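You operate a simulated robot arm through the tools that you are given. There is no shell and no other tool. Be economical: measure what you need, move in short steps, check, and stop when the job is done.

You run a simulated two-armed robot. Do the job below in one go: nothing can be reset, and whatever is moved stays where it is left.

## Task
Take the blue cover cloth from the conveyor end of the plywood bench and lay it out flat on the trough end of the plywood bench.

It is judged by the outcome, as a careful person would: the job done as asked, and still so three seconds after it is handed in. It fails if anything else is knocked over, pushed out of place, dropped, spilled or broken. A push-on lid holds only when it is set on centred and level and pressed home; a screw cap is set on level and turned clockwise until tight. Flat cloth is picked up by pressing the open fingertips on it (5 to 10 N) and closing them slowly along it; thin cloth reads only 2 to 8 mm in the jaws.

## Robot
Two 7-joint arms with two-finger parallel grippers on one trunk, on a base that drives. Base frame: it is fixed to the floor where the robot stands at the start and does not move with it; the origin is under the middle of the robot, x ahead of it, y to its left, z up; the surface under the hand at the start is at about z = 0.9. Readings come in m, rad, newtons and seconds.
The left shoulder is at the start at [0.05, 0.158, 1.133], the right one opposite. With the tool pointing down near the work surface each hand reaches from about 0.24 to 0.66 m from the robot's upright axis, wherever it stands, measured 20 degrees to its own side. Places, roughly: trough end of the plywood bench [0.6, 2.2, 0.9]. Payload 3.91 kg a hand.
The TCP of each hand is the grasp point between the finger pads, 0.03 m short of the fingertips. In the tool frame z runs along the fingers and y along their closing line. Largest opening 0.11 m; finger width 0.02, thickness 0.01; the body of the gripper, 0.048 by 0.112 m, starts 0.055 m behind the TCP.
Orientation is that of the tool frame in the base frame, as [roll, pitch, yaw] about the fixed x, y, z axes, in that order (R = Rz(yaw) Ry(pitch) Rx(roll)). With the fingers straight down and closing along the base's y, the tool's x points along the base's -x, its y along +y and its z along -z.

## Interface
- The arms move only by the tool play_rows. It takes "left_targets", "right_targets" or both (then of equal length, played together; a hand with none holds still); each is a list of rows, each a list of 7 numbers: the closure, from 0 (fully open) to 1 (shut), then the shift along the tool's x, y, z in units of 20 mm (1.0 is 20 mm), then the turn, a rotation vector about the tool's x, y, z in units of 8 degrees (1.0 is 8 degrees). In form: [[fingers, dx, dy, dz, ax, ay, az], ...]. A call has 1 to 8 rows; each row shifts and turns the commanded pose from where the row before left it, along the tool's axes as they then stand. A call with a number of a shift or a turn outside -1 to 1 is refused whole. Each row takes 0.2 s and may step no farther than 0.05 m and 0.15 rad from the row before; otherwise, or with a gripper value out of range, the whole call is refused. A pose out of reach is approached as far as the arm can. The call stops where the force on the tool passes 40 N (or 10 N more than at its start, if that is more) or the arm is blocked; 0.2 s more then pass. The fingers move at their own pace (about 0.153 m/s each) and stop on an object; they squeeze with about 34 N. The grip force told is the motor's: it shows also when the fingers shut on nothing. Time passes only in rows, and 0.2 s behind the last, so rows that do not move let the fingers close. The reply holds the time, the measured pose of the TCP, the force on the tool along the base axes, the opening and the grip force, in the units named above and with some noise, with the torque about the TCP (base axes, N m) and any sound that the robot's microphone picked up, and new pictures: "show" is both (left out), scene, wrist or none (wrist: the cameras of the hands that moved).
- Cameras (640 x 400 px; columns grow to the right, rows downward): "scene" is now at [0.1285, -0.0092, 1.2696]; the picture's right is [-0.11, -0.99, 0.00], its down [-0.59, 0.06, -0.80] and it looks along [0.80, -0.09, -0.59] (base axes); focal length 268 px, centre (320, 200). "left" rides on the left gripper at [0.073, -0.017, -0.103] in its tool frame; the picture's right is [0.23, 0.97, 0.00], its down [-0.76, 0.18, -0.62] and it looks along [-0.61, 0.14, 0.78] (tool axes); focal length 222 px, centre (320, 200). "right" rides on the right gripper at [0.072, 0.017, -0.103] in its tool frame; the picture's right is [-0.23, 0.97, 0.00], its down [-0.76, -0.18, -0.62] and it looks along [-0.61, -0.14, 0.78] (tool axes); focal length 222 px, centre (320, 200). There is no depth. A picture from a camera that has moved, and an enlarged one, comes with that camera's place and axes in the base frame and with its lens.
- lift_body(by): slides the trunk up (or, below 0, down) by that many m; the arms and the scene camera ride with it, the base frame stays. It gives what a move gives, with no picture.
- drive_base(legs): drives the robot by 1 to 6 legs, each [ahead, turn to the left] in m and rad, along the robot's own axes; the way and the turn of a leg run together, so that a leg with both is an arc; at most 1.5 m and 3.142 rad a leg. The arms and the cameras ride along, it lands a little off, and it stops where it bumps. It gives what a move gives, and a new picture of the scene camera.
- pan_tilt(pan, tilt): turns the head with the scene camera to pan (to the left, within 1.396 rad either way) and tilt (down, from -0.506 to 1.204), counted from straight ahead of the robot. It gives what a move gives, and a new picture of the scene camera.
- inspect(camera, box): a new picture of the part [left, top, right, bottom] of that camera's present view, enlarged. No time passes.
- finish_job(): hands the job in; it is judged then, once.

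Work in short steps. Places have to be worked out from the pictures, the camera data and where the tool is seen: move nearer, look again, correct. Check each grasp and each placing, and mend what went wrong. You have 120 turns and 260 pictures in all, those below and enlarged ones among them. Open the grippers and draw the arms clear of the work before you hand the job in, unless the task says otherwise; then end with one line.

The tools are called after ">>>" by a JSON object that holds its "method" and its "body". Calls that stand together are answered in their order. play_rows: Moves the arms, as the interface text tells. Its arguments: {"type":"object","properties":{"left_targets":{"type":"array"},"right_targets":{"type":"array"},"show":{"type":"string","enum":["both","scene","wrist","none"]}},"required":[]} The other tools are called the same way: lift_body (by) slides the trunk up or down; drive_base (legs) drives the base; pan_tilt (pan, tilt) turns the head that bears the scene camera; inspect (camera, box) takes an enlarged picture of a part of a camera's view; finish_job () hands the job in.

At the start:

```text
time: 0.0
left_tool_pos: [0.5025, 0.1918, 1.0645]
left_ee_rot: [3.14, -0.001, -3.14]
left_contact_force: [-0.3, 0.0, -0.2]
left_torque: [-0.01, -0.01, 0.01]
left_grip_width: 0.1098
left_finger_force: 0.1
right_tool_pos: [0.47, -0.2058, 1.0759]
right_ee_rot: [-3.141, 0.003, 3.141]
right_contact_force: [0.0, 0.0, 0.7]
right_torque: [0.02, 0.0, 0.03]
right_grip_width: 0.1101
right_finger_force: 0.1
trunk travel left (down, up): [-0.375, 0.107]
robot x, y, heading: [-0.0023, 0.0028, 0.001]
head pan, tilt: [-0.106, 0.637]
```

scene: 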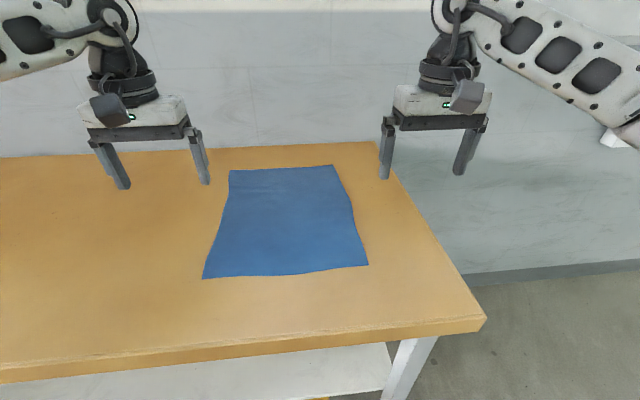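
right: 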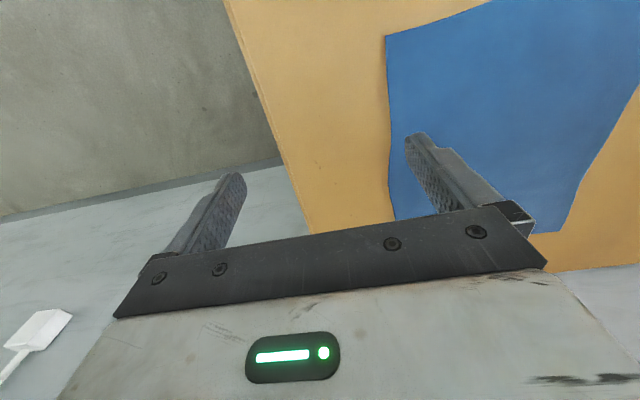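
left: 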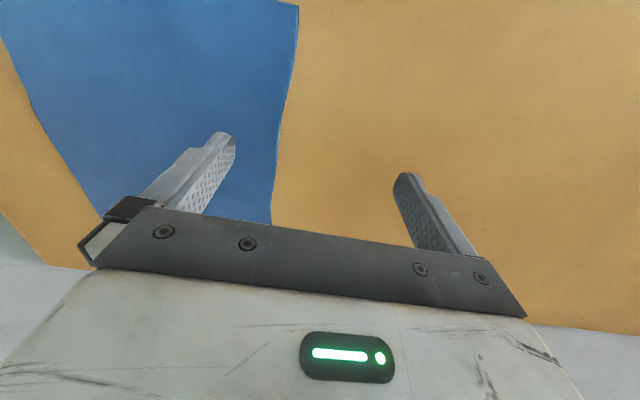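

The cloth lies flat at about x 0.43–0.80, y −0.13–0.16. Before touching it I look along the bench to the left for the destination and obstacles.

>>> {"method": "pan_tilt", "body": {"pan": 1.1, "tilt": 0.35}}

>>> {"method": "pan_tilt", "body": {"pan": 1.39, "tilt": 0.6}}

>>> {"method": "pan_tilt", "body": {"pan": 0, "tilt": 0.8}}

```text
time: 1.4
left_tool_pos: [0.5017, 0.1928, 1.0653]
left_ee_rot: [3.141, 0.0, -3.14]
left_contact_force: [1.1, 0.1, 0.5]
left_torque: [0.0, 0.02, 0.01]
left_grip_width: 0.11
left_finger_force: 0.2
right_tool_pos: [0.47, -0.207, 1.0762]
right_ee_rot: [3.141, 0.001, 3.14]
right_contact_force: [0.4, -0.1, 0.9]
right_torque: [-0.03, 0.01, 0.01]
right_grip_width: 0.1099
right_finger_force: 0.0
trunk travel left (down, up): [-0.375, 0.107]
robot x, y, heading: [0.0003, -0.0005, -0.001]
head pan, tilt: [1.1, 0.351]
camera scene: at [0.0841, 0.083, 1.2955], right [0.89, -0.45, 0.0], down [-0.16, -0.31, -0.94], along [0.43, 0.84, -0.34], focal length 268 px, centre (320, 200)
```

scene: 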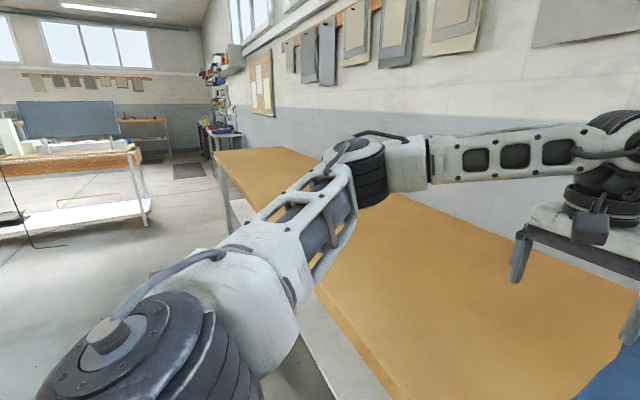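

```text
time: 2.2
left_tool_pos: [0.5013, 0.192, 1.0654]
left_ee_rot: [3.141, 0.0, -3.141]
left_contact_force: [-0.8, -0.5, 0.5]
left_torque: [-0.01, 0.03, 0.03]
left_grip_width: 0.1102
left_finger_force: 0.0
right_tool_pos: [0.4698, -0.2055, 1.0769]
right_ee_rot: [3.141, 0.0, -3.141]
right_contact_force: [-0.3, -1.4, -0.8]
right_torque: [0.01, 0.04, 0.0]
right_grip_width: 0.1103
right_finger_force: 0.0
trunk travel left (down, up): [-0.375, 0.107]
robot x, y, heading: [-0.0038, 0.0003, -0.002]
head pan, tilt: [1.389, 0.6]
camera scene: at [0.0578, 0.087, 1.2728], right [0.98, -0.18, 0.0], down [-0.1, -0.56, -0.83], along [0.15, 0.81, -0.56], focal length 268 px, centre (320, 200)
```

scene: 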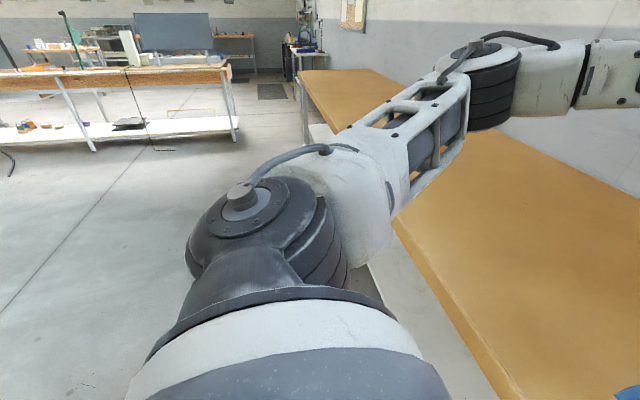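

```text
time: 3.7
left_tool_pos: [0.501, 0.1914, 1.0644]
left_ee_rot: [3.142, 0.001, -3.14]
left_contact_force: [-0.4, -0.1, 0.1]
left_torque: [0.03, 0.01, 0.0]
left_grip_width: 0.11
left_finger_force: 0.1
right_tool_pos: [0.4701, -0.2054, 1.0767]
right_ee_rot: [3.141, 0.0, -3.14]
right_contact_force: [-0.5, -0.4, -0.4]
right_torque: [-0.02, 0.0, -0.01]
right_grip_width: 0.11
right_finger_force: 0.0
trunk travel left (down, up): [-0.375, 0.107]
robot x, y, heading: [0.003, -0.0021, 0.002]
head pan, tilt: [0.0, 0.799]
camera scene: at [0.1225, 0.0002, 1.2559], right [0.0, -1.0, 0.0], down [-0.72, 0.0, -0.7], along [0.7, 0.0, -0.72], focal length 268 px, centre (320, 200)
```

scene: 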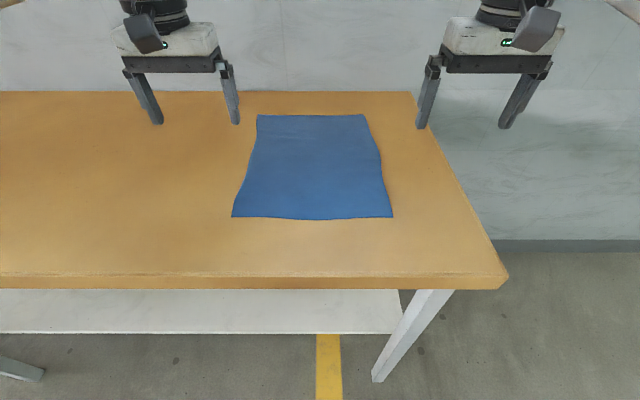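

The bench is bare all along its length. I move both hands above the near corners (judged at [0.43, 0.153] and [0.43, −0.127]), slightly inside them, with fingers about 3 cm apart.

>>> {"method": "play_rows", "body": {"left_targets": [[0.7, 0.483, -0.592, 0.875, 0, 0, 0], [0.7, 0.483, -0.592, 0.875, 0, 0, 0], [0.7, 0.483, -0.592, 0.875, 0, 0, 0], [0.7, 0.483, -0.592, 0.875, 0, 0, 0], [0.7, 0.483, -0.592, 0.875, 0, 0, 0], [0.7, 0.483, -0.592, 0.875, 0, 0, 0]], "right_targets": [[0.7, 0.225, 0.917, 0.975, 0, 0, 0], [0.7, 0.225, 0.917, 0.975, 0, 0, 0], [0.7, 0.225, 0.917, 0.975, 0, 0, 0], [0.7, 0.225, 0.917, 0.975, 0, 0, 0], [0.7, 0.225, 0.917, 0.975, 0, 0, 0], [0.7, 0.225, 0.917, 0.975, 0, 0, 0]]}}

```text
time: 5.1
left_tool_pos: [0.4433, 0.1216, 0.9579]
left_ee_rot: [-3.141, -0.002, -3.139]
left_contact_force: [0.1, 0.1, 0.6]
left_torque: [-0.01, 0.02, 0.02]
left_grip_width: 0.0329
left_finger_force: 0.0
right_tool_pos: [0.4457, -0.0967, 0.9602]
right_ee_rot: [-3.142, 0.0, 3.142]
right_contact_force: [-0.3, 0.3, 0.1]
right_torque: [-0.03, -0.01, 0.01]
right_grip_width: 0.033
right_finger_force: 0.0
trunk travel left (down, up): [-0.375, 0.107]
robot x, y, heading: [-0.002, -0.0031, 0.003]
head pan, tilt: [0.0, 0.799]
camera scene: at [0.1226, 0.0002, 1.2559], right [0.0, -1.0, 0.0], down [-0.72, 0.0, -0.7], along [0.7, 0.0, -0.72], focal length 268 px, centre (320, 200)
camera right: at [0.3734, -0.0804, 1.0643], right [0.23, 0.97, 0.0], down [0.76, -0.18, 0.62], along [0.61, -0.14, -0.78], focal length 222 px, centre (320, 200)
camera left: at [0.3698, 0.1046, 1.0606], right [-0.23, 0.97, 0.0], down [0.76, 0.18, 0.62], along [0.61, 0.14, -0.78], focal length 222 px, centre (320, 200)
```

scene: 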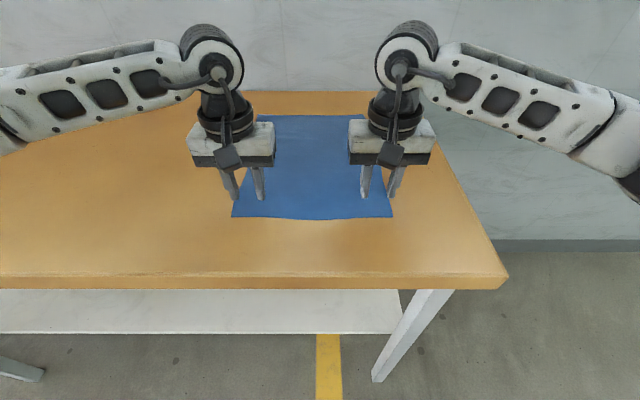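
right: 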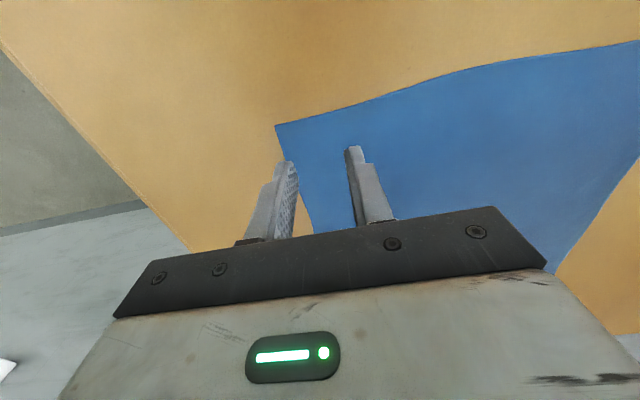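
left: 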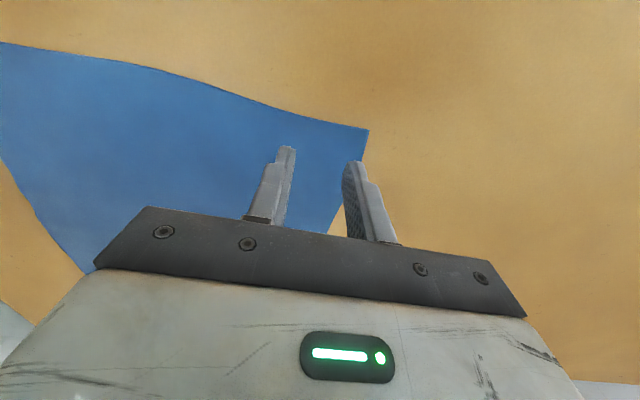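

Wrist views confirm the corners at [0.424, ±0.14]-ish. I shift the hands slightly inward and lower to just above contact.

>>> {"method": "play_rows", "body": {"left_targets": [[0.7, 0.1, -0.15, 0.6, 0, 0, 0], [0.7, 0, 0, 0.5, 0, 0, 0], [0.7, 0, 0, 0.1, 0, 0, 0]], "right_targets": [[0.7, 0.1, 0.35, 0.65, 0, 0, 0], [0.7, 0, 0, 0.55, 0, 0, 0], [0.7, 0, 0, 0.1, 0, 0, 0]], "show": "none"}}

```text
time: 5.9
left_tool_pos: [0.4421, 0.1184, 0.9342]
left_ee_rot: [-3.141, 0.001, -3.139]
left_contact_force: [-0.3, 0.5, 0.9]
left_torque: [0.0, 0.04, 0.0]
left_grip_width: 0.0329
left_finger_force: 0.1
right_tool_pos: [0.4424, -0.0894, 0.9329]
right_ee_rot: [-3.141, 0.001, 3.141]
right_contact_force: [-0.8, -0.4, 0.0]
right_torque: [-0.01, -0.01, 0.03]
right_grip_width: 0.0328
right_finger_force: 0.1
trunk travel left (down, up): [-0.375, 0.107]
robot x, y, heading: [0.0016, -0.0002, -0.001]
head pan, tilt: [0.0, 0.799]
```

No contact yet; I step down in small increments.

>>> {"method": "play_rows", "body": {"left_targets": [[0.7, 0, 0, 0.1, 0, 0, 0], [0.7, 0, 0, 0.1, 0, 0, 0]], "right_targets": [[0.7, 0, 0, 0.1, 0, 0, 0], [0.7, 0, 0, 0.1, 0, 0, 0]], "show": "none"}}

```text
time: 6.5
left_tool_pos: [0.4415, 0.1195, 0.9324]
left_ee_rot: [3.14, 0.002, -3.139]
left_contact_force: [0.1, 1.2, 0.5]
left_torque: [0.03, 0.01, -0.02]
left_grip_width: 0.0329
left_finger_force: 0.1
right_tool_pos: [0.4424, -0.0894, 0.9308]
right_ee_rot: [3.142, 0.004, 3.141]
right_contact_force: [-2.1, -3.0, 15.5]
right_torque: [-0.25, 0.22, 0.01]
right_grip_width: 0.0328
right_finger_force: 0.1
trunk travel left (down, up): [-0.375, 0.107]
robot x, y, heading: [-0.0011, -0.0036, -0.001]
head pan, tilt: [0.0, 0.799]
```

The right hand presses with 15 N (a bit much), the left not yet. Adjust each.

>>> {"method": "play_rows", "body": {"left_targets": [[0.7, 0, 0, 0.06, 0, 0, 0], [0.7, 0, 0, 0, 0, 0, 0]], "right_targets": [[0.7, 0, 0, -0.05, 0, 0, 0], [0.7, 0, 0, 0, 0, 0, 0]], "show": "none"}}

```text
time: 7.1
left_tool_pos: [0.4418, 0.1169, 0.9312]
left_ee_rot: [-3.141, 0.0, -3.141]
left_contact_force: [0.3, 0.8, 4.5]
left_torque: [0.09, 0.02, -0.03]
left_grip_width: 0.0334
left_finger_force: 0.1
right_tool_pos: [0.4401, -0.089, 0.9313]
right_ee_rot: [-3.141, 0.003, -3.141]
right_contact_force: [3.5, -1.3, 14.7]
right_torque: [-0.17, -0.02, 0.06]
right_grip_width: 0.033
right_finger_force: 0.1
trunk travel left (down, up): [-0.375, 0.107]
robot x, y, heading: [0.002, -0.001, -0.004]
head pan, tilt: [0.0, 0.799]
```

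>>> {"method": "play_rows", "body": {"left_targets": [[0.7, 0, 0, 0.03, 0, 0, 0], [0.7, 0, 0, 0, 0, 0, 0]], "right_targets": [[0.7, 0, 0, -0.04, 0, 0, 0], [0.7, 0, 0, 0, 0, 0, 0]], "show": "none"}}

```text
time: 7.7
left_tool_pos: [0.4425, 0.1171, 0.9312]
left_ee_rot: [3.141, 0.003, -3.139]
left_contact_force: [-0.6, 4.3, 15.7]
left_torque: [0.23, 0.12, -0.03]
left_grip_width: 0.033
left_finger_force: 0.2
right_tool_pos: [0.4408, -0.0881, 0.9313]
right_ee_rot: [-3.141, 0.002, 3.141]
right_contact_force: [3.0, 0.1, 9.2]
right_torque: [-0.08, -0.02, -0.04]
right_grip_width: 0.033
right_finger_force: 0.1
trunk travel left (down, up): [-0.375, 0.107]
robot x, y, heading: [-0.0002, 0.0039, 0.0]
head pan, tilt: [0.0, 0.799]
```

Right is at 9 N; I ease the left slightly and close both slowly along the cloth.

>>> {"method": "play_rows", "body": {"left_targets": [[0.7, 0, 0, -0.03, 0, 0, 0], [0.74, 0, 0, 0, 0, 0, 0], [0.79, 0, 0, 0, 0, 0, 0], [0.84, 0, 0, 0, 0, 0, 0], [0.89, 0, 0, 0, 0, 0, 0], [0.94, 0, 0, 0, 0, 0, 0], [1, 0, 0, 0, 0, 0, 0], [1, 0, 0, 0, 0, 0, 0]], "right_targets": [[0.7, 0, 0, 0, 0, 0, 0], [0.74, 0, 0, 0, 0, 0, 0], [0.79, 0, 0, 0, 0, 0, 0], [0.84, 0, 0, 0, 0, 0, 0], [0.89, 0, 0, 0, 0, 0, 0], [0.94, 0, 0, 0, 0, 0, 0], [1, 0, 0, 0, 0, 0, 0], [1, 0, 0, 0, 0, 0, 0]]}}

```text
time: 9.5
left_tool_pos: [0.441, 0.1172, 0.9317]
left_ee_rot: [-3.137, 0.002, -3.14]
left_contact_force: [-0.1, -14.0, 13.7]
left_torque: [-0.35, 0.03, 0.08]
left_grip_width: 0.0019
left_finger_force: 33.8
right_tool_pos: [0.4407, -0.0879, 0.9318]
right_ee_rot: [3.137, 0.002, 3.141]
right_contact_force: [-0.6, 14.7, 4.6]
right_torque: [0.43, 0.03, 0.03]
right_grip_width: 0.0019
right_finger_force: 34.0
trunk travel left (down, up): [-0.375, 0.107]
robot x, y, heading: [0.0002, -0.003, -0.003]
head pan, tilt: [0.0, 0.799]
camera scene: at [0.1211, 0.0, 1.2561], right [0.0, -1.0, 0.0], down [-0.72, 0.0, -0.7], along [0.7, 0.0, -0.72], focal length 268 px, centre (320, 200)
camera right: at [0.3681, -0.0719, 1.0359], right [0.23, 0.97, 0.0], down [0.76, -0.18, 0.62], along [0.61, -0.14, -0.78], focal length 222 px, centre (320, 200)
camera left: at [0.3676, 0.1009, 1.0347], right [-0.23, 0.97, 0.0], down [0.76, 0.18, 0.62], along [0.61, 0.14, -0.78], focal length 222 px, centre (320, 200)
```

scene: 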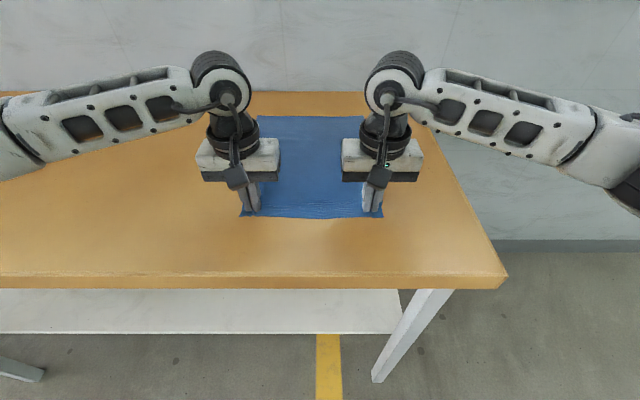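
right: 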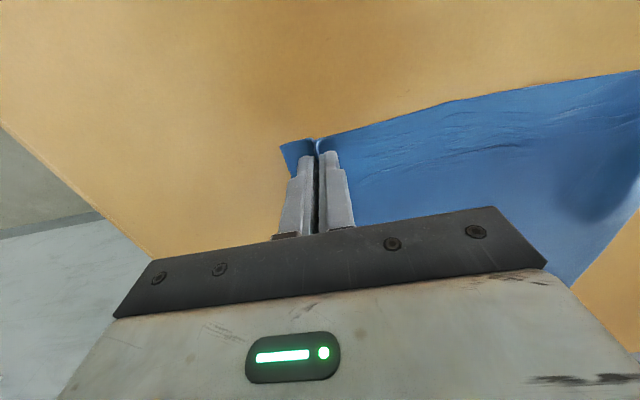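
left: 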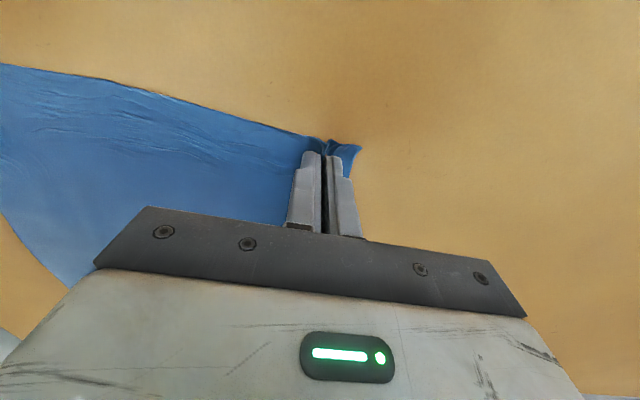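

Both jaws read 2 mm with cloth bunched in them. I lift straight up and check that both hold.

>>> {"method": "play_rows", "body": {"left_targets": [[1, 0, 0, -0.3, 0, 0, 0], [1, -0.2, 0, -0.7, 0, 0, 0], [1, -0.3, 0, -0.9, 0, 0, 0], [1, -0.3, 0, -0.9, 0, 0, 0], [1, -0.3, 0, -0.9, 0, 0, 0], [1, -0.3, 0, -0.9, 0, 0, 0], [1, -0.3, 0, -0.9, 0, 0, 0], [1, -0.3, 0, -0.9, 0, 0, 0]], "right_targets": [[1, 0, 0, -0.3, 0, 0, 0], [1, -0.2, 0, -0.7, 0, 0, 0], [1, -0.3, 0, -0.9, 0, 0, 0], [1, -0.3, 0, -0.9, 0, 0, 0], [1, -0.3, 0, -0.9, 0, 0, 0], [1, -0.3, 0, -0.9, 0, 0, 0], [1, -0.3, 0, -0.9, 0, 0, 0], [1, -0.3, 0, -0.9, 0, 0, 0]]}}

```text
time: 11.3
left_tool_pos: [0.4817, 0.1187, 1.0603]
left_ee_rot: [-3.138, 0.002, 3.142]
left_contact_force: [0.1, -17.9, -0.6]
left_torque: [-0.52, -0.02, 0.1]
left_grip_width: 0.0021
left_finger_force: 33.3
right_tool_pos: [0.4811, -0.0885, 1.0587]
right_ee_rot: [3.139, 0.002, -3.139]
right_contact_force: [-0.6, 18.6, 0.4]
right_torque: [0.52, 0.01, 0.08]
right_grip_width: 0.0022
right_finger_force: 34.2
trunk travel left (down, up): [-0.375, 0.107]
robot x, y, heading: [0.0007, 0.0019, -0.004]
head pan, tilt: [0.0, 0.799]
camera scene: at [0.1224, 0.0001, 1.2559], right [0.0, -1.0, 0.0], down [-0.72, 0.0, -0.7], along [0.7, 0.0, -0.72], focal length 268 px, centre (320, 200)
camera right: at [0.4093, -0.0726, 1.1632], right [0.23, 0.97, 0.0], down [0.76, -0.18, 0.62], along [0.61, -0.14, -0.78], focal length 222 px, centre (320, 200)
camera left: at [0.4086, 0.1016, 1.1632], right [-0.23, 0.97, 0.0], down [0.76, 0.18, 0.62], along [0.61, 0.14, -0.78], focal length 222 px, centre (320, 200)
```

scene: 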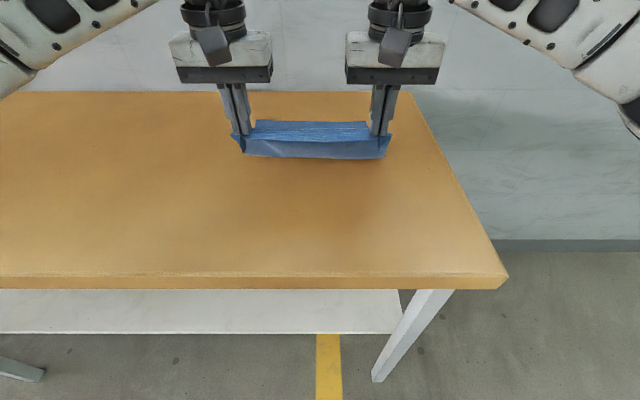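
right: 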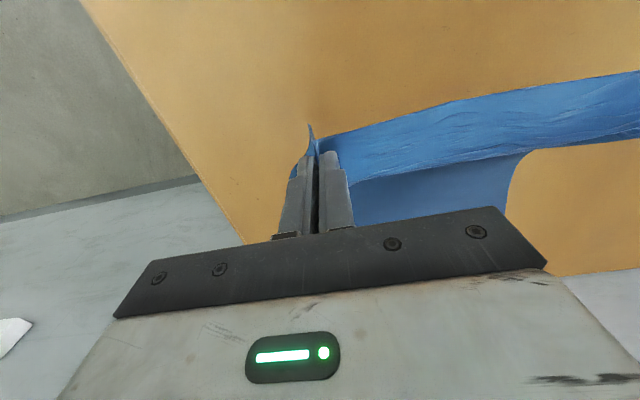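
left: 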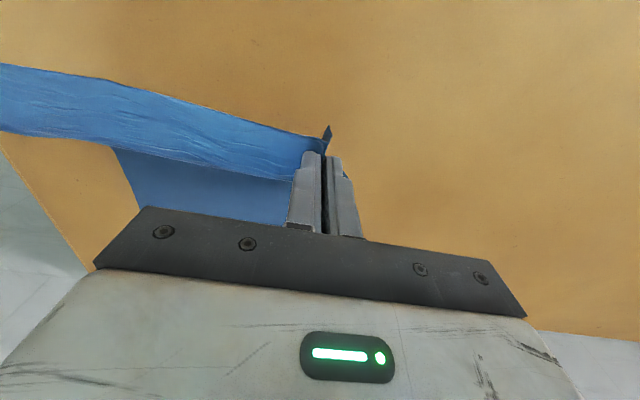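

Both corners hold with the cloth pulled quite taut (18 N). I relax the hands 2 mm inward and raise the trunk fully, then the arms.

>>> {"method": "lift_body", "body": {"by": 0.105}}

>>> {"method": "play_rows", "body": {"left_targets": [[1, 0.1, -0.1, -0.9, 0, 0, 0], [1, 0.1, 0, -0.95, 0, 0, 0], [1, 0.1, 0, -0.95, 0, 0, 0], [1, 0.1, 0, -0.95, 0, 0, 0], [1, 0.1, 0, -0.95, 0, 0, 0], [1, 0.1, 0, -0.95, 0, 0, 0], [1, 0.1, 0, -0.95, 0, 0, 0], [1, 0.1, 0, -0.95, 0, 0, 0]], "right_targets": [[1, 0.1, 0.1, -0.9, 0, 0, 0], [1, 0.1, 0, -0.95, 0, 0, 0], [1, 0.1, 0, -0.95, 0, 0, 0], [1, 0.1, 0, -0.95, 0, 0, 0], [1, 0.1, 0, -0.95, 0, 0, 0], [1, 0.1, 0, -0.95, 0, 0, 0], [1, 0.1, 0, -0.95, 0, 0, 0], [1, 0.1, 0, -0.95, 0, 0, 0]], "show": "scene"}}

```text
time: 12.7
left_tool_pos: [0.4823, 0.1177, 1.1636]
left_ee_rot: [-3.138, 0.002, -3.141]
left_contact_force: [1.2, -19.5, 0.3]
left_torque: [-0.58, 0.01, 0.09]
left_grip_width: 0.0023
left_finger_force: 34.2
right_tool_pos: [0.4822, -0.0889, 1.1636]
right_ee_rot: [3.138, 0.001, -3.139]
right_contact_force: [-0.8, 18.8, -0.9]
right_torque: [0.57, 0.02, 0.05]
right_grip_width: 0.0022
right_finger_force: 34.4
trunk travel left (down, up): [-0.48, 0.002]
robot x, y, heading: [0.0001, 0.0006, 0.004]
head pan, tilt: [0.0, 0.799]
```

```text
time: 14.5
left_tool_pos: [0.4661, 0.1173, 1.3169]
left_ee_rot: [-3.139, 0.001, -3.141]
left_contact_force: [-0.2, -12.6, -0.5]
left_torque: [-0.4, -0.03, 0.03]
left_grip_width: 0.002
left_finger_force: 34.0
right_tool_pos: [0.463, -0.0877, 1.3165]
right_ee_rot: [3.141, -0.001, 3.14]
right_contact_force: [-1.0, 12.6, 0.1]
right_torque: [0.39, -0.01, 0.04]
right_grip_width: 0.002
right_finger_force: 34.4
trunk travel left (down, up): [-0.48, 0.002]
robot x, y, heading: [-0.0029, 0.004, -0.003]
head pan, tilt: [0.0, 0.799]
camera scene: at [0.1217, 0.0001, 1.361], right [0.0, -1.0, 0.0], down [-0.72, 0.0, -0.7], along [0.7, 0.0, -0.72], focal length 268 px, centre (320, 200)
```

scene: 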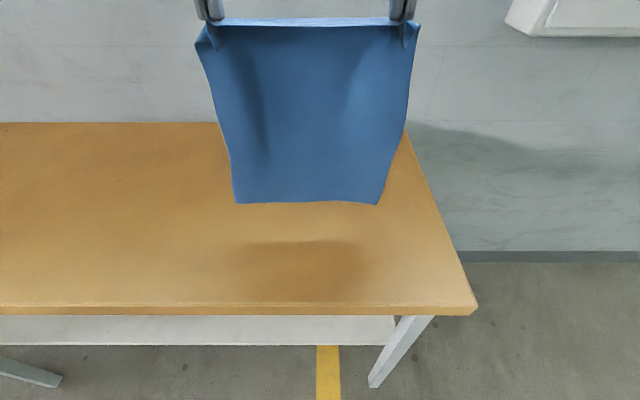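

The cloth hangs neatly below both hands and clear of the bench. I back off 0.35 m and turn left to face along the bench.

>>> {"method": "drive_base", "body": {"legs": [[-0.35, 0], [0, 1.571]]}}

>>> {"method": "pan_tilt", "body": {"pan": 0, "tilt": 0.3}}

```text
time: 20.7
left_tool_pos: [-0.4845, 0.4648, 1.315]
left_ee_rot: [3.141, 0.001, -1.548]
left_contact_force: [12.7, 0.1, -0.7]
left_torque: [-0.01, -0.43, 0.01]
left_grip_width: 0.0021
left_finger_force: 34.3
right_tool_pos: [-0.2803, 0.4657, 1.3155]
right_ee_rot: [3.141, 0.0, -1.549]
right_contact_force: [-13.2, 0.1, -0.2]
right_torque: [0.01, 0.43, 0.04]
right_grip_width: 0.0021
right_finger_force: 34.3
trunk travel left (down, up): [-0.48, 0.002]
robot x, y, heading: [-0.3547, -0.0019, 1.594]
head pan, tilt: [0.0, 0.799]
camera scene: at [-0.3577, 0.1204, 1.3609], right [1.0, 0.02, 0.0], down [0.02, -0.72, -0.7], along [-0.01, 0.7, -0.72], focal length 268 px, centre (320, 200)
```

scene: 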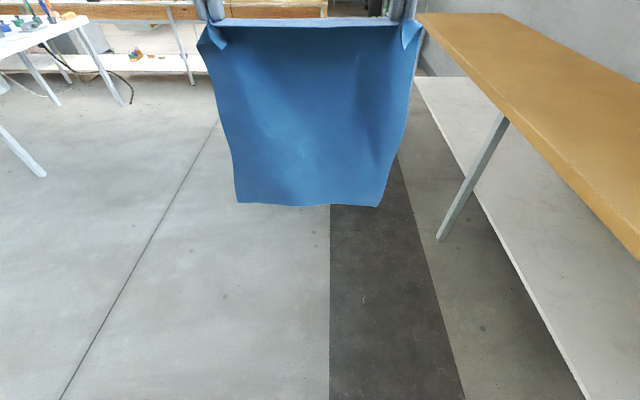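

```text
time: 21.6
left_tool_pos: [-0.4844, 0.4641, 1.3152]
left_ee_rot: [-3.14, -0.002, -1.55]
left_contact_force: [11.3, 0.3, 0.4]
left_torque: [0.0, -0.35, -0.02]
left_grip_width: 0.0016
left_finger_force: 33.6
right_tool_pos: [-0.2809, 0.4661, 1.3168]
right_ee_rot: [3.139, -0.001, -1.548]
right_contact_force: [-9.9, -0.5, -0.5]
right_torque: [-0.02, 0.34, -0.02]
right_grip_width: 0.0017
right_finger_force: 34.1
trunk travel left (down, up): [-0.48, 0.002]
robot x, y, heading: [-0.3556, -0.0004, 1.588]
head pan, tilt: [0.0, 0.3]
camera scene: at [-0.3578, 0.1331, 1.4052], right [1.0, 0.02, 0.0], down [0.01, -0.3, -0.95], along [-0.02, 0.95, -0.3], focal length 268 px, centre (320, 200)
```

scene: 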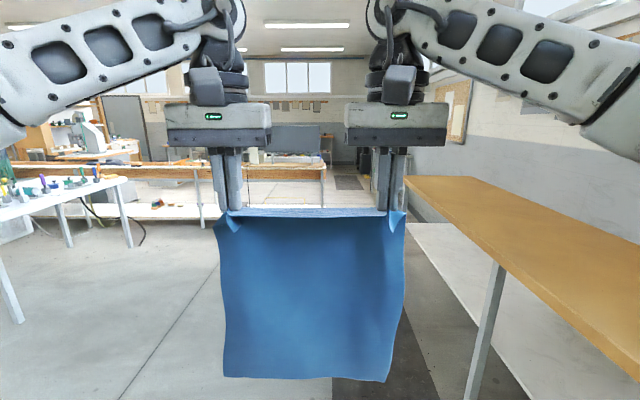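

The way ahead is free; the bench behind starts at about y=2.9. I correct the heading, drive to y≈2.15 and look.

>>> {"method": "drive_base", "body": {"legs": [[0, -0.02], [1.2, 0], [0.95, 0]]}}

```text
time: 32.4
left_tool_pos: [-0.4925, 2.578, 1.3161]
left_ee_rot: [-3.14, 0.0, -1.555]
left_contact_force: [12.4, 1.2, -0.7]
left_torque: [0.01, -0.38, 0.03]
left_grip_width: 0.0019
left_finger_force: 34.0
right_tool_pos: [-0.2876, 2.5775, 1.3168]
right_ee_rot: [3.139, 0.001, -1.553]
right_contact_force: [-12.2, 0.5, -0.4]
right_torque: [-0.02, 0.37, 0.01]
right_grip_width: 0.0018
right_finger_force: 34.2
trunk travel left (down, up): [-0.48, 0.002]
robot x, y, heading: [-0.3692, 2.1131, 1.588]
head pan, tilt: [0.0, 0.3]
camera scene: at [-0.3677, 2.2452, 1.4052], right [1.0, 0.02, 0.0], down [0.0, -0.3, -0.96], along [-0.02, 0.96, -0.3], focal length 268 px, centre (320, 200)
```

scene: 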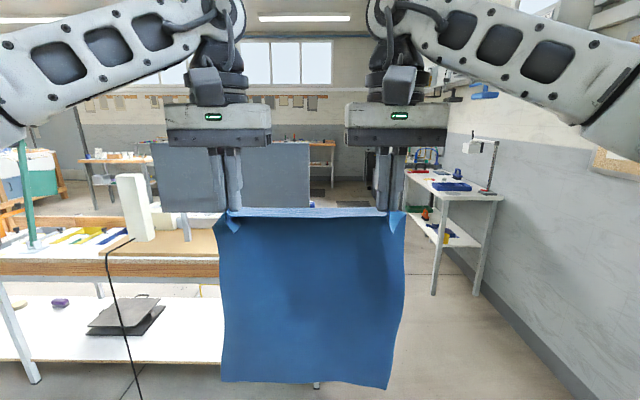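

Clear all round. I turn right to face the bench and look before approaching.

>>> {"method": "drive_base", "body": {"legs": [[0, -1.588]]}}

>>> {"method": "pan_tilt", "body": {"pan": 0, "tilt": 0.75}}

```text
time: 36.8
left_tool_pos: [0.1065, 2.2057, 1.3157]
left_ee_rot: [-3.139, 0.002, 3.093]
left_contact_force: [-0.6, -10.5, -0.2]
left_torque: [-0.34, -0.01, 0.05]
left_grip_width: 0.0021
left_finger_force: 33.7
right_tool_pos: [0.0914, 2.001, 1.3161]
right_ee_rot: [3.14, -0.001, 3.095]
right_contact_force: [1.2, 11.4, 0.1]
right_torque: [0.33, -0.01, 0.05]
right_grip_width: 0.0021
right_finger_force: 34.0
trunk travel left (down, up): [-0.48, 0.002]
robot x, y, heading: [-0.3666, 2.1145, -0.049]
head pan, tilt: [0.0, 0.3]
camera scene: at [-0.2323, 2.1048, 1.4053], right [-0.05, -1.0, 0.0], down [-0.3, 0.01, -0.96], along [0.95, -0.05, -0.3], focal length 268 px, centre (320, 200)
```

scene: 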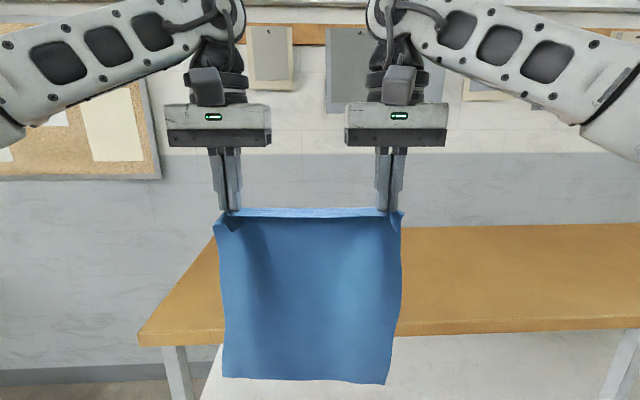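

```text
time: 37.7
left_tool_pos: [0.1049, 2.2052, 1.3156]
left_ee_rot: [-3.139, 0.0, 3.091]
left_contact_force: [-1.0, -9.4, 0.5]
left_torque: [-0.29, -0.01, 0.08]
left_grip_width: 0.0019
left_finger_force: 33.7
right_tool_pos: [0.0924, 2.003, 1.3165]
right_ee_rot: [3.14, 0.0, 3.094]
right_contact_force: [0.0, 9.4, -1.1]
right_torque: [0.24, -0.06, 0.05]
right_grip_width: 0.0023
right_finger_force: 33.7
trunk travel left (down, up): [-0.48, 0.002]
robot x, y, heading: [-0.3666, 2.11, -0.046]
head pan, tilt: [0.0, 0.75]
camera scene: at [-0.2428, 2.1055, 1.365], right [-0.05, -1.0, 0.0], down [-0.68, 0.03, -0.73], along [0.73, -0.04, -0.68], focal length 268 px, centre (320, 200)
```

scene: 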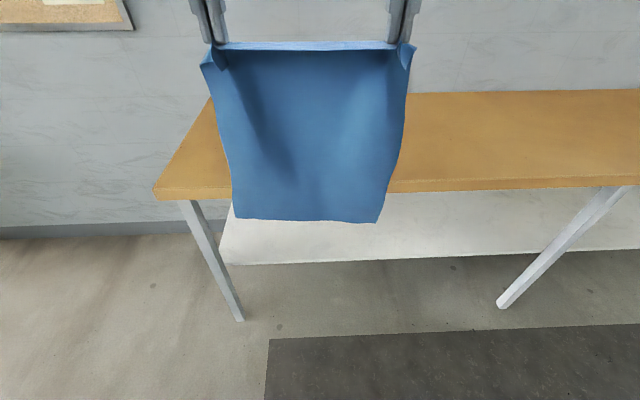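

Bench end at y≈2.5, near edge at x≈0.28. I raise the hands a few cm more for clearance, straighten the heading and drive up to the bench.

>>> {"method": "play_rows", "body": {"left_targets": [[1, 0, 0, -0.8, 0, 0, 0], [1, 0, 0, -0.7, 0, 0, 0]], "right_targets": [[1, 0, 0, -0.8, 0, 0, 0], [1, 0, 0, -0.7, 0, 0, 0]], "show": "none"}}

>>> {"method": "drive_base", "body": {"legs": [[0, 0.047], [0.36, 0]]}}

>>> {"method": "pan_tilt", "body": {"pan": 0, "tilt": 1.2}}

```text
time: 38.3
left_tool_pos: [0.1048, 2.2052, 1.3452]
left_ee_rot: [-3.141, 0.002, 3.091]
left_contact_force: [0.0, -11.4, -0.4]
left_torque: [-0.36, 0.05, 0.08]
left_grip_width: 0.002
left_finger_force: 34.1
right_tool_pos: [0.0912, 2.0034, 1.3455]
right_ee_rot: [3.14, 0.001, 3.095]
right_contact_force: [-0.1, 11.2, 0.3]
right_torque: [0.34, 0.0, 0.08]
right_grip_width: 0.0019
right_finger_force: 34.3
trunk travel left (down, up): [-0.48, 0.002]
robot x, y, heading: [-0.3677, 2.111, -0.052]
head pan, tilt: [0.0, 0.75]
```

```text
time: 41.0
left_tool_pos: [0.4553, 2.2288, 1.346]
left_ee_rot: [-3.14, 0.0, 3.14]
left_contact_force: [-0.3, -12.5, -0.4]
left_torque: [-0.41, 0.0, 0.05]
left_grip_width: 0.0019
left_finger_force: 33.8
right_tool_pos: [0.4522, 2.0232, 1.3452]
right_ee_rot: [3.141, 0.0, -3.139]
right_contact_force: [0.4, 12.3, -0.4]
right_torque: [0.38, 0.04, 0.03]
right_grip_width: 0.0018
right_finger_force: 34.2
trunk travel left (down, up): [-0.48, 0.002]
robot x, y, heading: [-0.0141, 2.1096, -0.004]
head pan, tilt: [0.0, 0.75]
camera scene: at [0.1127, 2.111, 1.3648], right [0.0, -1.0, 0.0], down [-0.68, 0.0, -0.73], along [0.73, 0.0, -0.68], focal length 268 px, centre (320, 200)
```

scene: 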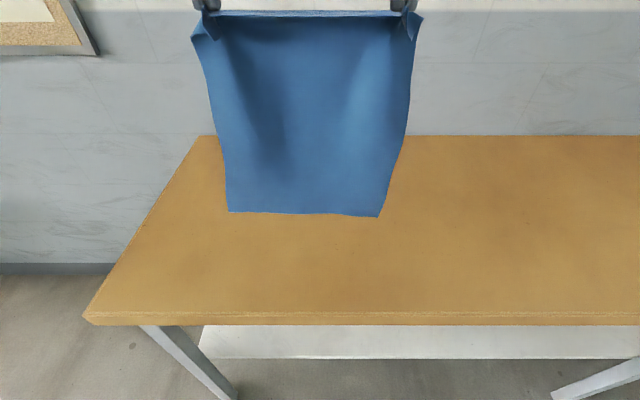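

```text
time: 41.9
left_tool_pos: [0.4557, 2.2282, 1.347]
left_ee_rot: [-3.139, 0.001, 3.141]
left_contact_force: [-0.2, -9.4, -0.2]
left_torque: [-0.29, -0.04, 0.08]
left_grip_width: 0.0017
left_finger_force: 33.9
right_tool_pos: [0.4509, 2.0248, 1.3447]
right_ee_rot: [3.139, 0.002, -3.141]
right_contact_force: [0.6, 9.9, -0.4]
right_torque: [0.32, 0.02, 0.05]
right_grip_width: 0.0019
right_finger_force: 34.3
trunk travel left (down, up): [-0.48, 0.002]
robot x, y, heading: [-0.0111, 2.1119, -0.001]
head pan, tilt: [0.0, 1.201]
camera scene: at [0.0854, 2.111, 1.3332], right [0.0, -1.0, 0.0], down [-0.93, 0.0, -0.36], along [0.36, 0.0, -0.93], focal length 268 px, centre (320, 200)
```

scene: 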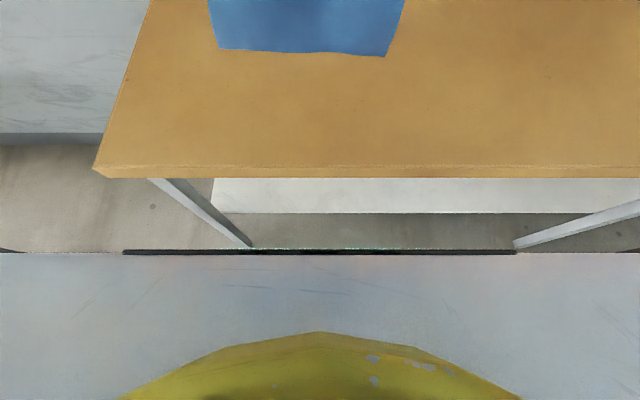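

The base stands close to the bench legs, so I won't drive nearer. Instead I extend the arms forward while tilting the fingers forward so the free edge can land well out on the bench.

>>> {"method": "play_rows", "body": {"left_targets": [[1, -0.9, 0, 0, 0, -1, 0], [1, -0.89, 0, 0.125, 0, -1, 0], [1, -0.865, 0, 0.248, 0, -1, 0], [1, -0.822, 0, 0.366, 0, -1, 0], [1, -0.763, 0, 0.477, 0, -1, 0], [1, -0.689, 0, 0.579, 0, 0, 0], [1, -0.689, 0, 0.579, 0, 0, 0], [1, -0.689, 0, 0.579, 0, 0, 0]], "right_targets": [[1, -0.9, 0, 0, 0, -1, 0], [1, -0.89, 0, 0.125, 0, -1, 0], [1, -0.865, 0, 0.248, 0, -1, 0], [1, -0.822, 0, 0.366, 0, -1, 0], [1, -0.763, 0, 0.477, 0, -1, 0], [1, -0.689, 0, 0.579, 0, 0, 0], [1, -0.689, 0, 0.579, 0, 0, 0], [1, -0.689, 0, 0.579, 0, 0, 0]], "show": "none"}}

>>> {"method": "pan_tilt", "body": {"pan": 0, "tilt": 0.6}}

```text
time: 43.7
left_tool_pos: [0.5992, 2.2287, 1.3453]
left_ee_rot: [-3.137, 0.699, 3.141]
left_contact_force: [0.4, -10.6, -0.4]
left_torque: [-0.31, 0.03, -0.16]
left_grip_width: 0.0019
left_finger_force: 33.9
right_tool_pos: [0.5961, 2.025, 1.3455]
right_ee_rot: [3.141, 0.698, -3.141]
right_contact_force: [0.3, 11.4, -0.4]
right_torque: [0.23, 0.06, 0.21]
right_grip_width: 0.0018
right_finger_force: 33.4
trunk travel left (down, up): [-0.48, 0.002]
robot x, y, heading: [-0.0142, 2.1107, 0.003]
head pan, tilt: [0.0, 1.201]
```

```text
time: 44.7
left_tool_pos: [0.5996, 2.2291, 1.3468]
left_ee_rot: [-3.137, 0.699, 3.14]
left_contact_force: [0.0, -10.9, -0.4]
left_torque: [-0.32, 0.0, -0.17]
left_grip_width: 0.0016
left_finger_force: 33.8
right_tool_pos: [0.5957, 2.0247, 1.3464]
right_ee_rot: [3.141, 0.701, -3.141]
right_contact_force: [0.4, 10.3, -0.3]
right_torque: [0.22, 0.01, 0.25]
right_grip_width: 0.002
right_finger_force: 33.8
trunk travel left (down, up): [-0.48, 0.002]
robot x, y, heading: [-0.0121, 2.1093, -0.003]
head pan, tilt: [0.0, 0.6]
camera scene: at [0.1177, 2.111, 1.3777], right [0.0, -1.0, 0.0], down [-0.57, 0.0, -0.82], along [0.82, 0.0, -0.57], focal length 268 px, centre (320, 200)
```

scene: 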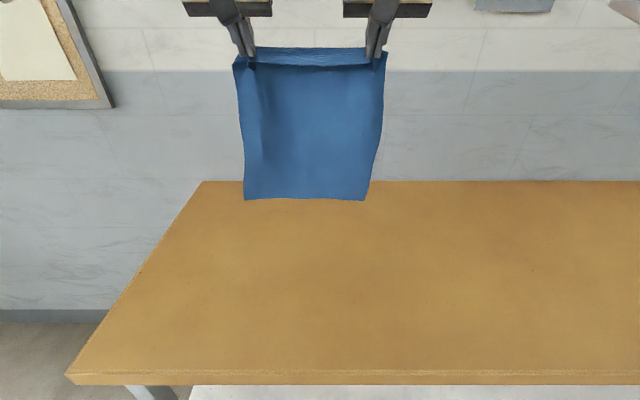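

Still well within reach; I extend another 8 cm and begin lowering.

>>> {"method": "play_rows", "body": {"left_targets": [[1, -0.689, 0, 0.579, 0, 0, 0], [1, -0.689, 0, 0.579, 0, 0, 0], [1, -0.689, 0, 0.579, 0, 0, 0], [1, -0.689, 0, 0.579, 0, 0, 0], [1, 0.3, 0, 0.36, 0, 0, 0], [1, 0, 0, 0, 0, 0, 0]], "right_targets": [[1, -0.689, 0, 0.579, 0, 0, 0], [1, -0.689, 0, 0.579, 0, 0, 0], [1, -0.689, 0, 0.579, 0, 0, 0], [1, -0.689, 0, 0.579, 0, 0, 0], [1, 0.3, 0, 0.36, 0, 0, 0], [1, 0, 0, 0, 0, 0, 0]], "show": "scene"}}

```text
time: 46.1
left_tool_pos: [0.6711, 2.2262, 1.3366]
left_ee_rot: [-3.138, 0.7, 3.141]
left_contact_force: [1.0, -5.1, 0.5]
left_torque: [-0.14, 0.03, -0.05]
left_grip_width: 0.002
left_finger_force: 33.6
right_tool_pos: [0.6667, 2.0258, 1.337]
right_ee_rot: [3.141, 0.701, -3.14]
right_contact_force: [-0.3, 5.1, -0.2]
right_torque: [0.13, -0.01, 0.13]
right_grip_width: 0.0018
right_finger_force: 33.8
trunk travel left (down, up): [-0.48, 0.002]
robot x, y, heading: [-0.012, 2.1109, -0.004]
head pan, tilt: [0.0, 0.6]
camera scene: at [0.1176, 2.1111, 1.3778], right [0.0, -1.0, 0.0], down [-0.56, 0.0, -0.83], along [0.83, 0.0, -0.56], focal length 268 px, centre (320, 200)
```

scene: 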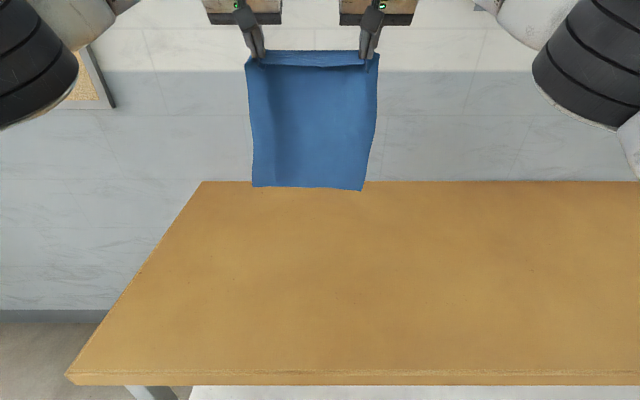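

The free edge should be at roughly x 0.75, z 0.98. I lower straight down 7 cm and look for it to touch.

>>> {"method": "play_rows", "body": {"left_targets": [[1, 0.58, 0, 0.69, 0, 0, 0], [1, 0.58, 0, 0.69, 0, 0, 0], [1, 0.58, 0, 0.69, 0, 0, 0], [1, 0.58, 0, 0.69, 0, 0, 0], [1, 0, 0, 0, 0, 0, 0]], "right_targets": [[1, 0.58, 0, 0.69, 0, 0, 0], [1, 0.58, 0, 0.69, 0, 0, 0], [1, 0.58, 0, 0.69, 0, 0, 0], [1, 0.58, 0, 0.69, 0, 0, 0], [1, 0, 0, 0, 0, 0, 0]], "show": "scene"}}

```text
time: 47.3
left_tool_pos: [0.6715, 2.226, 1.2626]
left_ee_rot: [-3.137, 0.7, -3.141]
left_contact_force: [0.1, -6.6, 0.7]
left_torque: [-0.16, 0.03, -0.09]
left_grip_width: 0.0019
left_finger_force: 33.3
right_tool_pos: [0.6663, 2.0242, 1.2639]
right_ee_rot: [3.139, 0.7, 3.141]
right_contact_force: [-0.8, 5.8, -1.0]
right_torque: [0.18, -0.01, 0.15]
right_grip_width: 0.0021
right_finger_force: 34.1
trunk travel left (down, up): [-0.48, 0.002]
robot x, y, heading: [-0.0101, 2.1115, 0.003]
head pan, tilt: [0.0, 0.6]
camera scene: at [0.1175, 2.111, 1.3778], right [0.0, -1.0, 0.0], down [-0.56, 0.0, -0.83], along [0.83, 0.0, -0.56], focal length 268 px, centre (320, 200)
```

scene: 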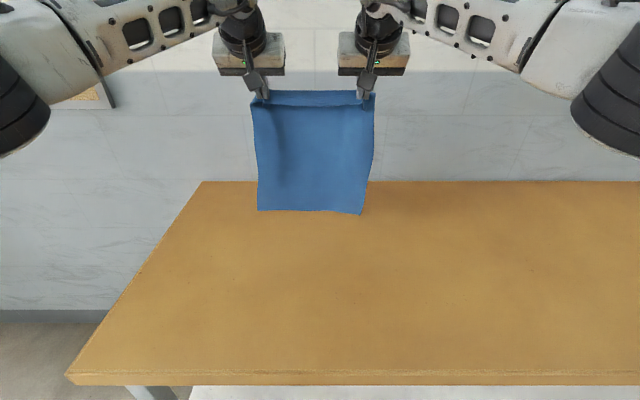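

The free edge is just about on the bench at x≈0.76. I now lower with a slow backward motion so the cloth lays from the far edge towards the robot.

>>> {"method": "play_rows", "body": {"left_targets": [[1, 0.643, 0, 0.766, 0, 0, 0], [1, 0.87, 0, 0.45, 0, 0, 0], [1, 0.94, 0, 0.349, 0, 0, 0], [1, 0.94, 0, 0.349, 0, 0, 0], [1, 0, 0, 0, 0, 0, 0]], "right_targets": [[1, 0.643, 0, 0.766, 0, 0, 0], [1, 0.87, 0, 0.45, 0, 0, 0], [1, 0.94, 0, 0.349, 0, 0, 0], [1, 0.94, 0, 0.349, 0, 0, 0], [1, 0, 0, 0, 0, 0, 0]], "show": "scene"}}

```text
time: 48.5
left_tool_pos: [0.6446, 2.2268, 1.1914]
left_ee_rot: [-3.138, 0.7, 3.141]
left_contact_force: [-0.2, -7.1, -0.6]
left_torque: [-0.25, 0.04, -0.08]
left_grip_width: 0.002
left_finger_force: 34.0
right_tool_pos: [0.6403, 2.0274, 1.1919]
right_ee_rot: [3.139, 0.7, 3.141]
right_contact_force: [-0.6, 7.8, 0.6]
right_torque: [0.18, -0.01, 0.22]
right_grip_width: 0.0015
right_finger_force: 34.2
trunk travel left (down, up): [-0.48, 0.002]
robot x, y, heading: [-0.0112, 2.1123, 0.003]
head pan, tilt: [0.0, 0.6]
camera scene: at [0.1178, 2.111, 1.3778], right [0.0, -1.0, 0.0], down [-0.56, 0.0, -0.83], along [0.83, 0.0, -0.56], focal length 268 px, centre (320, 200)
```

scene: 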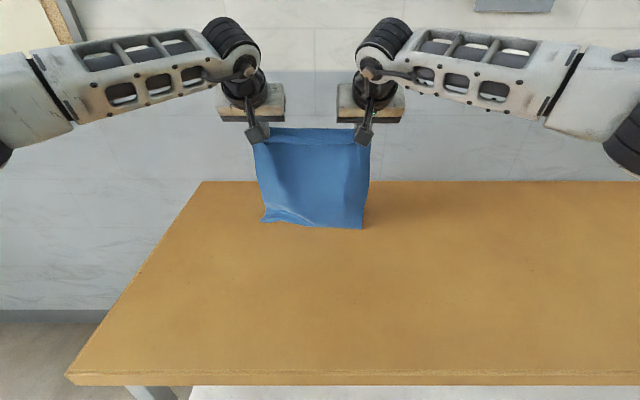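

The lower edge has touched; I zoom in to see how it is bending.

>>> {"method": "inspect", "body": {"camera": "scene", "box": [230, 110, 400, 250]}}

>>> {"method": "inspect", "body": {"camera": "left", "box": [0, 0, 640, 400]}}

```text
2.86 times, centred on (315, 180) of scene
camera zoom: at [0.1178, 2.111, 1.3778], right [0.0, -1.0, 0.0], down [-0.56, 0.0, -0.83], along [0.83, 0.0, -0.56], focal length 767 px, centre (334, 257)
```

zoom: 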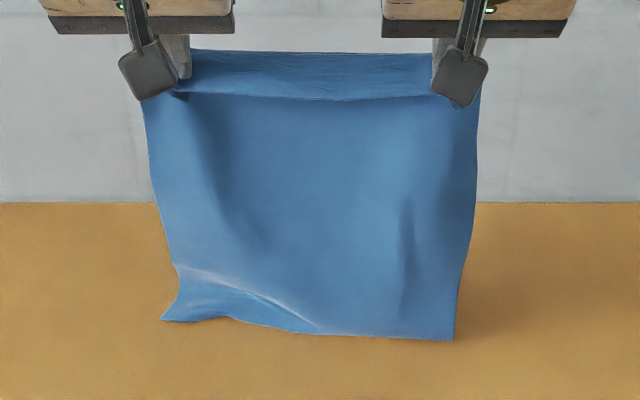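

```text
1.00 times, centred on (320, 200) of left (not enlarged: the box is as wide or as high as the picture)
camera zoom: at [0.522, 2.2116, 1.2246], right [-0.17, 0.97, -0.15], down [0.18, 0.18, 0.97], along [0.97, 0.14, -0.21], focal length 222 px, centre (320, 200)
```

zoom: 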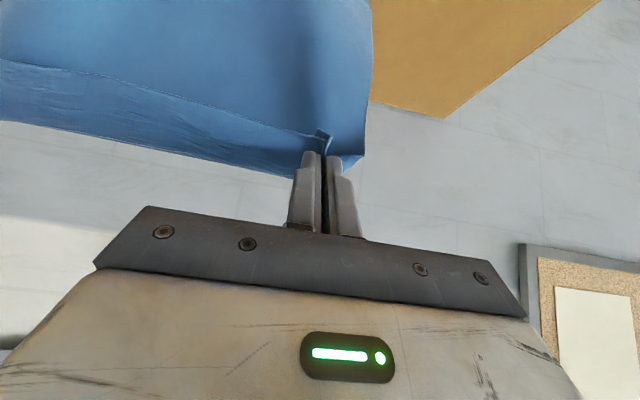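

The free edge started curling under towards me: I lowered too slackly. I raise and move forward again so it hangs free, then I'll redo the lay with the hands moving back on a taut arc.

>>> {"method": "play_rows", "body": {"left_targets": [[1, -0.643, 0, -0.766, 0, 0, 0], [1, -0.96, 0, -0.3, 0, 0, 0], [1, -0.96, 0, -0.3, 0, 0, 0], [1, -0.96, 0, -0.3, 0, 0, 0], [1, -0.96, 0, -0.3, 0, 0, 0], [1, -0.7, 0, 0.3, 0, 0, 0], [1, 0, 0, 0, 0, 0, 0], [1, 0, 0, 0, 0, 0, 0]], "right_targets": [[1, -0.643, 0, -0.766, 0, 0, 0], [1, -0.96, 0, -0.3, 0, 0, 0], [1, -0.96, 0, -0.3, 0, 0, 0], [1, -0.96, 0, -0.3, 0, 0, 0], [1, -0.96, 0, -0.3, 0, 0, 0], [1, -0.7, 0, 0.3, 0, 0, 0], [1, 0, 0, 0, 0, 0, 0], [1, 0, 0, 0, 0, 0, 0]], "show": "scene"}}

```text
time: 50.3
left_tool_pos: [0.7009, 2.2274, 1.2832]
left_ee_rot: [-3.14, 0.699, 3.141]
left_contact_force: [-0.3, -6.8, -0.7]
left_torque: [-0.21, 0.01, -0.07]
left_grip_width: 0.002
left_finger_force: 33.8
right_tool_pos: [0.6958, 2.0258, 1.2839]
right_ee_rot: [3.141, 0.701, -3.138]
right_contact_force: [-1.0, 6.3, 0.3]
right_torque: [0.16, 0.02, 0.18]
right_grip_width: 0.0019
right_finger_force: 33.8
trunk travel left (down, up): [-0.48, 0.002]
robot x, y, heading: [-0.0124, 2.114, -0.001]
head pan, tilt: [0.0, 0.6]
camera scene: at [0.1179, 2.1111, 1.3778], right [0.0, -1.0, 0.0], down [-0.57, 0.0, -0.82], along [0.82, 0.0, -0.57], focal length 268 px, centre (320, 200)
```

scene: 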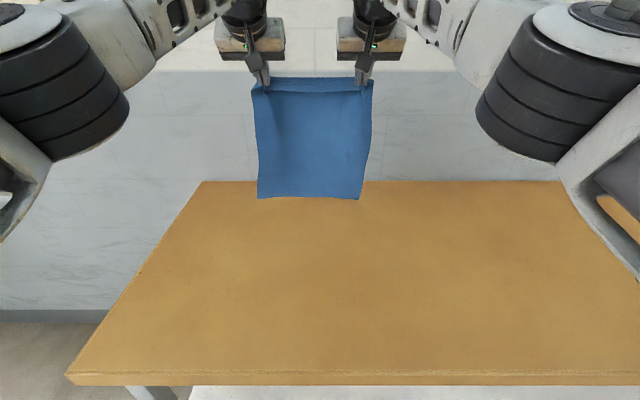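

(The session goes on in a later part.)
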